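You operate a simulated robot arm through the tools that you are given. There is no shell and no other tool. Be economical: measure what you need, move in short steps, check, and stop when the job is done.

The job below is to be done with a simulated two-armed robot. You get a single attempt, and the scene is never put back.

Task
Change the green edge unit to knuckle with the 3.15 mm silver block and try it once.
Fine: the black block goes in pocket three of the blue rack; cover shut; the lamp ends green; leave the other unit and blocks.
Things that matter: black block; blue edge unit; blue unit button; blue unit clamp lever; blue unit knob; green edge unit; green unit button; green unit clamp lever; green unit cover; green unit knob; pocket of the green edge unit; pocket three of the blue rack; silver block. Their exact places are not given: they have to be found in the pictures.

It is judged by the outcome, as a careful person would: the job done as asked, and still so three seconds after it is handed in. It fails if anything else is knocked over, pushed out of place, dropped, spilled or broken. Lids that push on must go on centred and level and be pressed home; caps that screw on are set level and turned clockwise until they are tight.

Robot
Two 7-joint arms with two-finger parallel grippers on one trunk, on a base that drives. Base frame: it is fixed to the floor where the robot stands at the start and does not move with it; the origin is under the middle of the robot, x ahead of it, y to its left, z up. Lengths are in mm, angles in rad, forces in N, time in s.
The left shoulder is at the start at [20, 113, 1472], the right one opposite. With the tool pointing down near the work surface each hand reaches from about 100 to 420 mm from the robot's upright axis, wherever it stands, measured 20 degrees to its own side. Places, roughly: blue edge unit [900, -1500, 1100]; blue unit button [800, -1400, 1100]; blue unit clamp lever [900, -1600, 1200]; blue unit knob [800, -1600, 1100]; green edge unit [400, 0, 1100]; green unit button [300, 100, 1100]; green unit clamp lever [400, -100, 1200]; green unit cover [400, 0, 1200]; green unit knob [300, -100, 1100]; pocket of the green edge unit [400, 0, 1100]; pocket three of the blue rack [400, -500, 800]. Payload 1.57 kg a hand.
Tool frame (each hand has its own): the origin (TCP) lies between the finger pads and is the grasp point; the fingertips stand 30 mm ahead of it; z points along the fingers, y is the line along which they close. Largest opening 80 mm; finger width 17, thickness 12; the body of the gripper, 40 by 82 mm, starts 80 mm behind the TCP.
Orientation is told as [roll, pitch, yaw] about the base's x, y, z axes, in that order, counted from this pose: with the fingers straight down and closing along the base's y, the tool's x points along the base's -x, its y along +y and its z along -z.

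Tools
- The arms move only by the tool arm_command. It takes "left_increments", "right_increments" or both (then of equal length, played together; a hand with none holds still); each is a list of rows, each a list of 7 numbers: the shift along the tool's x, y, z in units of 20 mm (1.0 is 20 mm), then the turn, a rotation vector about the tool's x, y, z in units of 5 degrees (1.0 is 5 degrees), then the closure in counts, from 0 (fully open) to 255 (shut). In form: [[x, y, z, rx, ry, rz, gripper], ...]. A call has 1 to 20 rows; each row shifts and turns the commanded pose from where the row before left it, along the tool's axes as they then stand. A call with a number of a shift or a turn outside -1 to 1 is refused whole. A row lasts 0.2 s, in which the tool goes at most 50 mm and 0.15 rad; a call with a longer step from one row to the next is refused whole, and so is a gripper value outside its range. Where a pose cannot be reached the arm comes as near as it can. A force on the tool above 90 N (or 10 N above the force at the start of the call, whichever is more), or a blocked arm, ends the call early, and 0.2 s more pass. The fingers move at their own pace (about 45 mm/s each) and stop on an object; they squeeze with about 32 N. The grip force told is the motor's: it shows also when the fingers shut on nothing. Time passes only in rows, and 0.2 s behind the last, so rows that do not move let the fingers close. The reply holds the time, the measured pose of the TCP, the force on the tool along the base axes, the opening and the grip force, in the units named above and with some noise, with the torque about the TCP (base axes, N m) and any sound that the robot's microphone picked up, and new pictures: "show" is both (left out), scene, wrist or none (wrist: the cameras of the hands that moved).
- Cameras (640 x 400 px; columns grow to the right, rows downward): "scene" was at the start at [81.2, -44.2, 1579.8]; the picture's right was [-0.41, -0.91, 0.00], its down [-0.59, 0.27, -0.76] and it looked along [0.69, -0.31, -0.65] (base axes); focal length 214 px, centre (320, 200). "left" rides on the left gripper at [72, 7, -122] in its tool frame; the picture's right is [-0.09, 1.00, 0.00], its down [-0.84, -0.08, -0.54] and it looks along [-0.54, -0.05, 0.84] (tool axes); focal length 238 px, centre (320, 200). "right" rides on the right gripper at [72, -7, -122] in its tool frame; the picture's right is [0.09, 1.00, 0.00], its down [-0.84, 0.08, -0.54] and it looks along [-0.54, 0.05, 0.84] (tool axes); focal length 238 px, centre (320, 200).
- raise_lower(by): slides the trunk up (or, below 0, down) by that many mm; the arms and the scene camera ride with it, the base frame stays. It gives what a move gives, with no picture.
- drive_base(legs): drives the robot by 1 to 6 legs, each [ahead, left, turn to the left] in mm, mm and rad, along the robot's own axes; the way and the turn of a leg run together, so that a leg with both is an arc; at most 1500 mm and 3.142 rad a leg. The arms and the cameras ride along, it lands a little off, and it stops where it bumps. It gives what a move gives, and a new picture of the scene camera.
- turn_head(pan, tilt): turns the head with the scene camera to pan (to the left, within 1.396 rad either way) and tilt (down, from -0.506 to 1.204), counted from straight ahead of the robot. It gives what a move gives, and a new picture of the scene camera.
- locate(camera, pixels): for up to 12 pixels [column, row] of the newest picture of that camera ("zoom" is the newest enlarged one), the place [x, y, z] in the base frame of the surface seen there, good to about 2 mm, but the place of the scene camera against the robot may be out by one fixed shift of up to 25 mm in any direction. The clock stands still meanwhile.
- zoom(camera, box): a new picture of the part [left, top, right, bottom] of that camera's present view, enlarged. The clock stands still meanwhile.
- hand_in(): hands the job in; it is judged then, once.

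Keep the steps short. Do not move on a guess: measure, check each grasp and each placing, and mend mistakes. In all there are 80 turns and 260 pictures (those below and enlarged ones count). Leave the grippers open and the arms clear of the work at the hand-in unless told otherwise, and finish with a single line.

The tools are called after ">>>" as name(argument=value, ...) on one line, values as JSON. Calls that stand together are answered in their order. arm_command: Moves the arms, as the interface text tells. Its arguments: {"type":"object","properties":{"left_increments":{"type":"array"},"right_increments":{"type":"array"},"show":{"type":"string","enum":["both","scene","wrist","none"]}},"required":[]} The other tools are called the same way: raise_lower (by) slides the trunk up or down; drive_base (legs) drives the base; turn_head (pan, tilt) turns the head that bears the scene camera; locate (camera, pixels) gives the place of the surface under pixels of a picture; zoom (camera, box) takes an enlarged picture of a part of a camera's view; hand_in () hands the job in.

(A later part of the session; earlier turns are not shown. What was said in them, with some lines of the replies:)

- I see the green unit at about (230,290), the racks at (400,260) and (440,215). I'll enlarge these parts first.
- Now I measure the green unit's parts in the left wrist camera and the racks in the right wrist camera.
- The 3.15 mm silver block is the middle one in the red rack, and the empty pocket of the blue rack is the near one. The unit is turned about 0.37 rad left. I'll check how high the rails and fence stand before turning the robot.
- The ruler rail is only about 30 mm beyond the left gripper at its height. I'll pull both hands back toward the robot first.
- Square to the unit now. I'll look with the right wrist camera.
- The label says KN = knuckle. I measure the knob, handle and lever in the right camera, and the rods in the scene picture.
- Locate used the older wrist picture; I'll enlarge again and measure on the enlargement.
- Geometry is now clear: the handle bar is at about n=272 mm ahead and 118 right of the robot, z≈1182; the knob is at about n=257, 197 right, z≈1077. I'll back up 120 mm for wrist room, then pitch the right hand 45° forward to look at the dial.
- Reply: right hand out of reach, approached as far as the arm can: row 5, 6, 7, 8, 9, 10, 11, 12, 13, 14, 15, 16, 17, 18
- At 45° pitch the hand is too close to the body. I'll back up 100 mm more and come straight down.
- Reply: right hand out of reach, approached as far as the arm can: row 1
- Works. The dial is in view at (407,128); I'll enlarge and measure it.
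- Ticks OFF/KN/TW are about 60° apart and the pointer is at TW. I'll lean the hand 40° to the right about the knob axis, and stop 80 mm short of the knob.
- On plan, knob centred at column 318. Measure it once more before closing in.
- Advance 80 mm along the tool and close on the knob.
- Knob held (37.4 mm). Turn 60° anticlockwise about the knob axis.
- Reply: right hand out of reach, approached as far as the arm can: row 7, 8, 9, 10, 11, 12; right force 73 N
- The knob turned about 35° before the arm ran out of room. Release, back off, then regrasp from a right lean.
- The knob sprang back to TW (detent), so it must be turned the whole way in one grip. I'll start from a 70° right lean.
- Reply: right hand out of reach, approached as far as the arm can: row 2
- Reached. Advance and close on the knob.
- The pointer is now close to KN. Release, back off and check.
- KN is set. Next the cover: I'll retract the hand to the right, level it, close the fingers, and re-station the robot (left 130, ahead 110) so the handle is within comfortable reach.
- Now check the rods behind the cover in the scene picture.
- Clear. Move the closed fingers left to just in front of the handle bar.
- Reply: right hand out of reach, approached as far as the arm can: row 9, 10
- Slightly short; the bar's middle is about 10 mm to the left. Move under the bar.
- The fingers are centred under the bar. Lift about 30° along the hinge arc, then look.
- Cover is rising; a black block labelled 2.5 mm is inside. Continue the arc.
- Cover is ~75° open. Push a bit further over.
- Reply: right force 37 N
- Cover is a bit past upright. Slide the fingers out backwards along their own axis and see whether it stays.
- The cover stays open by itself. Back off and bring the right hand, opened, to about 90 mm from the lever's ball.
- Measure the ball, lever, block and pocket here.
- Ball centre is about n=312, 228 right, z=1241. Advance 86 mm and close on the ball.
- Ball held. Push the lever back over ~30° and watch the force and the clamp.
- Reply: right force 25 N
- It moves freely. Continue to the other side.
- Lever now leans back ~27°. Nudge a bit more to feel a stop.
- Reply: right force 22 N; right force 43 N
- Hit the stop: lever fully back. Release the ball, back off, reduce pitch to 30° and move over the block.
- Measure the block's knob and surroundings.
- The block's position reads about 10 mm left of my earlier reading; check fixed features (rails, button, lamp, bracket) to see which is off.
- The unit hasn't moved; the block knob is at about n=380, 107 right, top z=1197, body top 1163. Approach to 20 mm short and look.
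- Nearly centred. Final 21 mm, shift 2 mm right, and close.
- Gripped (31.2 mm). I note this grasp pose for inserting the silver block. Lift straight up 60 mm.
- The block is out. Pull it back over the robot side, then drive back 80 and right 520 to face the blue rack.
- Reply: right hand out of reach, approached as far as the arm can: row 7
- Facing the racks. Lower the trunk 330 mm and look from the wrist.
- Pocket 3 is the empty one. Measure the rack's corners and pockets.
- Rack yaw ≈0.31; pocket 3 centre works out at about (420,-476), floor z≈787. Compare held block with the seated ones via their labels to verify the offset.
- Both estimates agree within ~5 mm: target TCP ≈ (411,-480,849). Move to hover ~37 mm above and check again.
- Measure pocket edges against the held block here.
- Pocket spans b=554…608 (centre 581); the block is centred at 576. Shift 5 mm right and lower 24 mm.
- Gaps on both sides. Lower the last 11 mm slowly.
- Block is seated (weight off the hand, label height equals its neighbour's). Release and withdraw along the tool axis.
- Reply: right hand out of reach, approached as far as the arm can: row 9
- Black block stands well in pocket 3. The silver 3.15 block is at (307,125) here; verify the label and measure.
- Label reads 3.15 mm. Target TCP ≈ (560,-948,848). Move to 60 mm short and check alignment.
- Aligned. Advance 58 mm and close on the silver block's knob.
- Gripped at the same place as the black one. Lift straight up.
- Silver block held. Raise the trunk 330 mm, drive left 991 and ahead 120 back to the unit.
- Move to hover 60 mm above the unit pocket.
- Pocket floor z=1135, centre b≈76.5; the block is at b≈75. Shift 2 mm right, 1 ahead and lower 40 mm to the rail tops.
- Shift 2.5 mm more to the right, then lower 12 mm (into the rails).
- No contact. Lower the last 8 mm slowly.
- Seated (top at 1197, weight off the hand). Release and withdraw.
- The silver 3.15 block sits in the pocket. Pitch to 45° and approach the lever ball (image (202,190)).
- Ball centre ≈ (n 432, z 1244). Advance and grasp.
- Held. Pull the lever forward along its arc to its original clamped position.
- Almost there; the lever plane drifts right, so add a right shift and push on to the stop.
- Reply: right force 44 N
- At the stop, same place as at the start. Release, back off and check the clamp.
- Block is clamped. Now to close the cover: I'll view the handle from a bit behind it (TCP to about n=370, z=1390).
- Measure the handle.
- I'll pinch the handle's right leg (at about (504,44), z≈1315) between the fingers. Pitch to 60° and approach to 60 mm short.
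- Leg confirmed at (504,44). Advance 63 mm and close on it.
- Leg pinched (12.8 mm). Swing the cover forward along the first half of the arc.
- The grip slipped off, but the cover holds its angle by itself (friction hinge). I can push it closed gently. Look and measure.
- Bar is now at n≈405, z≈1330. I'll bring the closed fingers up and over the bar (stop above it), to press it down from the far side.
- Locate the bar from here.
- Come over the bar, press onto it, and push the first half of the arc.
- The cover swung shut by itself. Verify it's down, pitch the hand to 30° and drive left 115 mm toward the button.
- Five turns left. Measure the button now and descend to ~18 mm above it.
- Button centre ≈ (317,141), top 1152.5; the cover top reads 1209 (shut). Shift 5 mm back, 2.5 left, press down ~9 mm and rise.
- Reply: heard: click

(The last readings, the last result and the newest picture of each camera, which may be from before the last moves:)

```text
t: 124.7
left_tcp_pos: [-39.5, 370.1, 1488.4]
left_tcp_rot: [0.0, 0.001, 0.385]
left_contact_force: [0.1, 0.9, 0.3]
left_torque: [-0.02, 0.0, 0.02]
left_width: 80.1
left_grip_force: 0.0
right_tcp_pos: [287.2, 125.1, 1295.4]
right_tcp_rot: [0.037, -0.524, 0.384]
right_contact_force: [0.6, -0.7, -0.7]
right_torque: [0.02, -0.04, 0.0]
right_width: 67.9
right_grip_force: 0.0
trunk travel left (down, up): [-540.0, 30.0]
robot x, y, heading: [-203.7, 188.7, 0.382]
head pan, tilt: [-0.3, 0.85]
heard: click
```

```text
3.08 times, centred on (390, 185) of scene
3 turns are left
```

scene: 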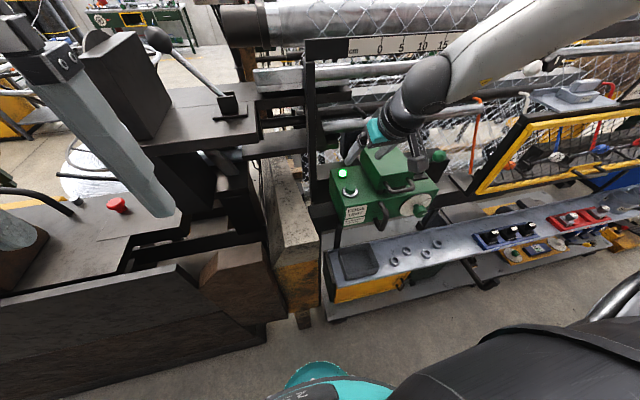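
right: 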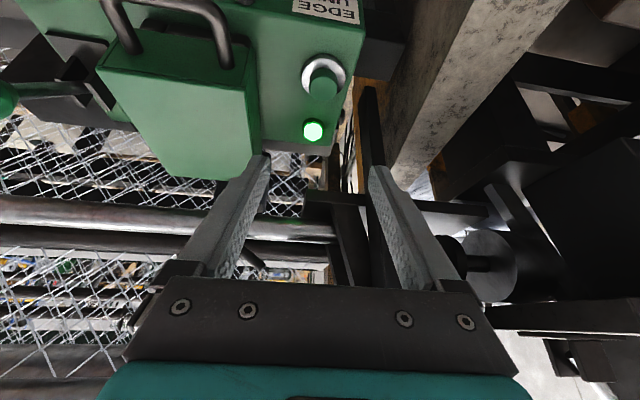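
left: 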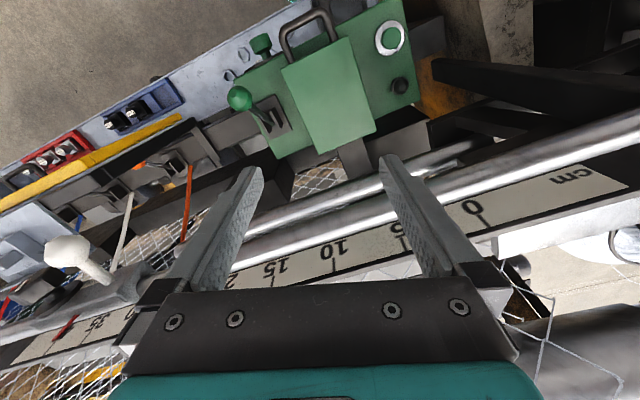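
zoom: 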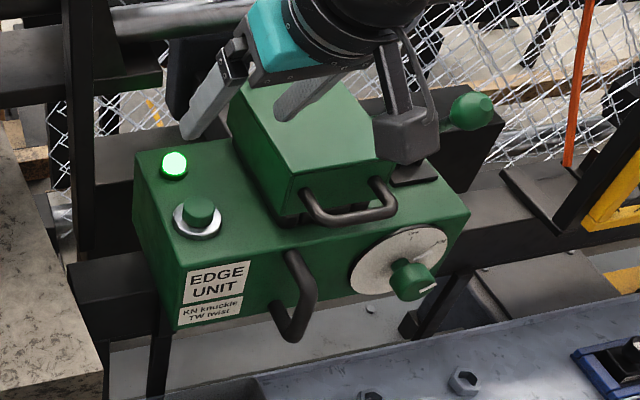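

A click was heard and the lamp is green. I'll move the open hand clear: up and back.

>>> arm_command(right_increments=[[0, 0, -1, 0, 0, 0, 0], [0, 0, -1, 0, 0, 0, 0], [0, 0, -1, 0, 0, 0, 0], [0, 0, -1, 0, 0, 0, 0]], show="scene")

>>> drive_base(legs=[[-120, 0, 0]])

```text
t: 125.7
left_tcp_pos: [-39.5, 369.5, 1487.2]
left_tcp_rot: [0.0, 0.0, 0.383]
left_contact_force: [0.1, -0.1, -0.6]
left_torque: [0.03, -0.04, 0.0]
left_width: 79.8
left_grip_force: 0.1
right_tcp_pos: [251.8, 107.9, 1364.1]
right_tcp_rot: [0.035, -0.522, 0.383]
right_contact_force: [0.5, 0.1, 0.4]
right_torque: [0.0, -0.02, 0.01]
right_width: 80.0
right_grip_force: 0.0
trunk travel left (down, up): [-540.0, 30.0]
robot x, y, heading: [-205.0, 187.8, 0.387]
head pan, tilt: [-0.3, 0.85]
```

scene: 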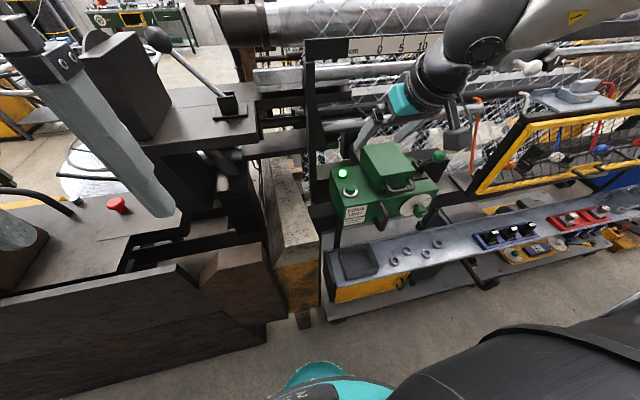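

```text
t: 127.0
left_tcp_pos: [-149.8, 326.3, 1486.5]
left_tcp_rot: [0.002, 0.001, 0.384]
left_contact_force: [-0.8, 0.9, -0.8]
left_torque: [0.02, -0.02, 0.0]
left_width: 79.6
left_grip_force: 0.0
right_tcp_pos: [142.9, 63.3, 1364.2]
right_tcp_rot: [0.036, -0.524, 0.383]
right_contact_force: [0.1, -0.8, 0.4]
right_torque: [-0.04, 0.01, -0.04]
right_width: 79.9
right_grip_force: 0.1
trunk travel left (down, up): [-540.0, 30.0]
robot x, y, heading: [-313.5, 139.7, 0.383]
head pan, tilt: [-0.3, 0.85]
2 turns are left
```

scene: 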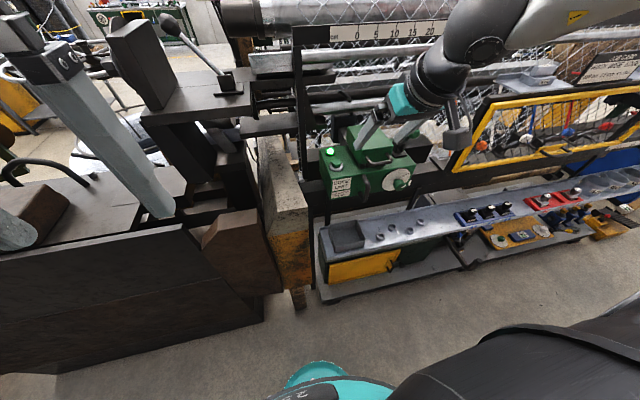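

Everything is in place, the grippers are open and the arms are clear, so I'm handing in.

>>> hand_in()

```text
The job is handed in.
```

The green edge unit is set to knuckle with the 3.15 mm silver block clamped in and was tried once (lamp green); the cover is shut, the black block is in pocket three of the blue rack, and I left the other unit and blocks alone.
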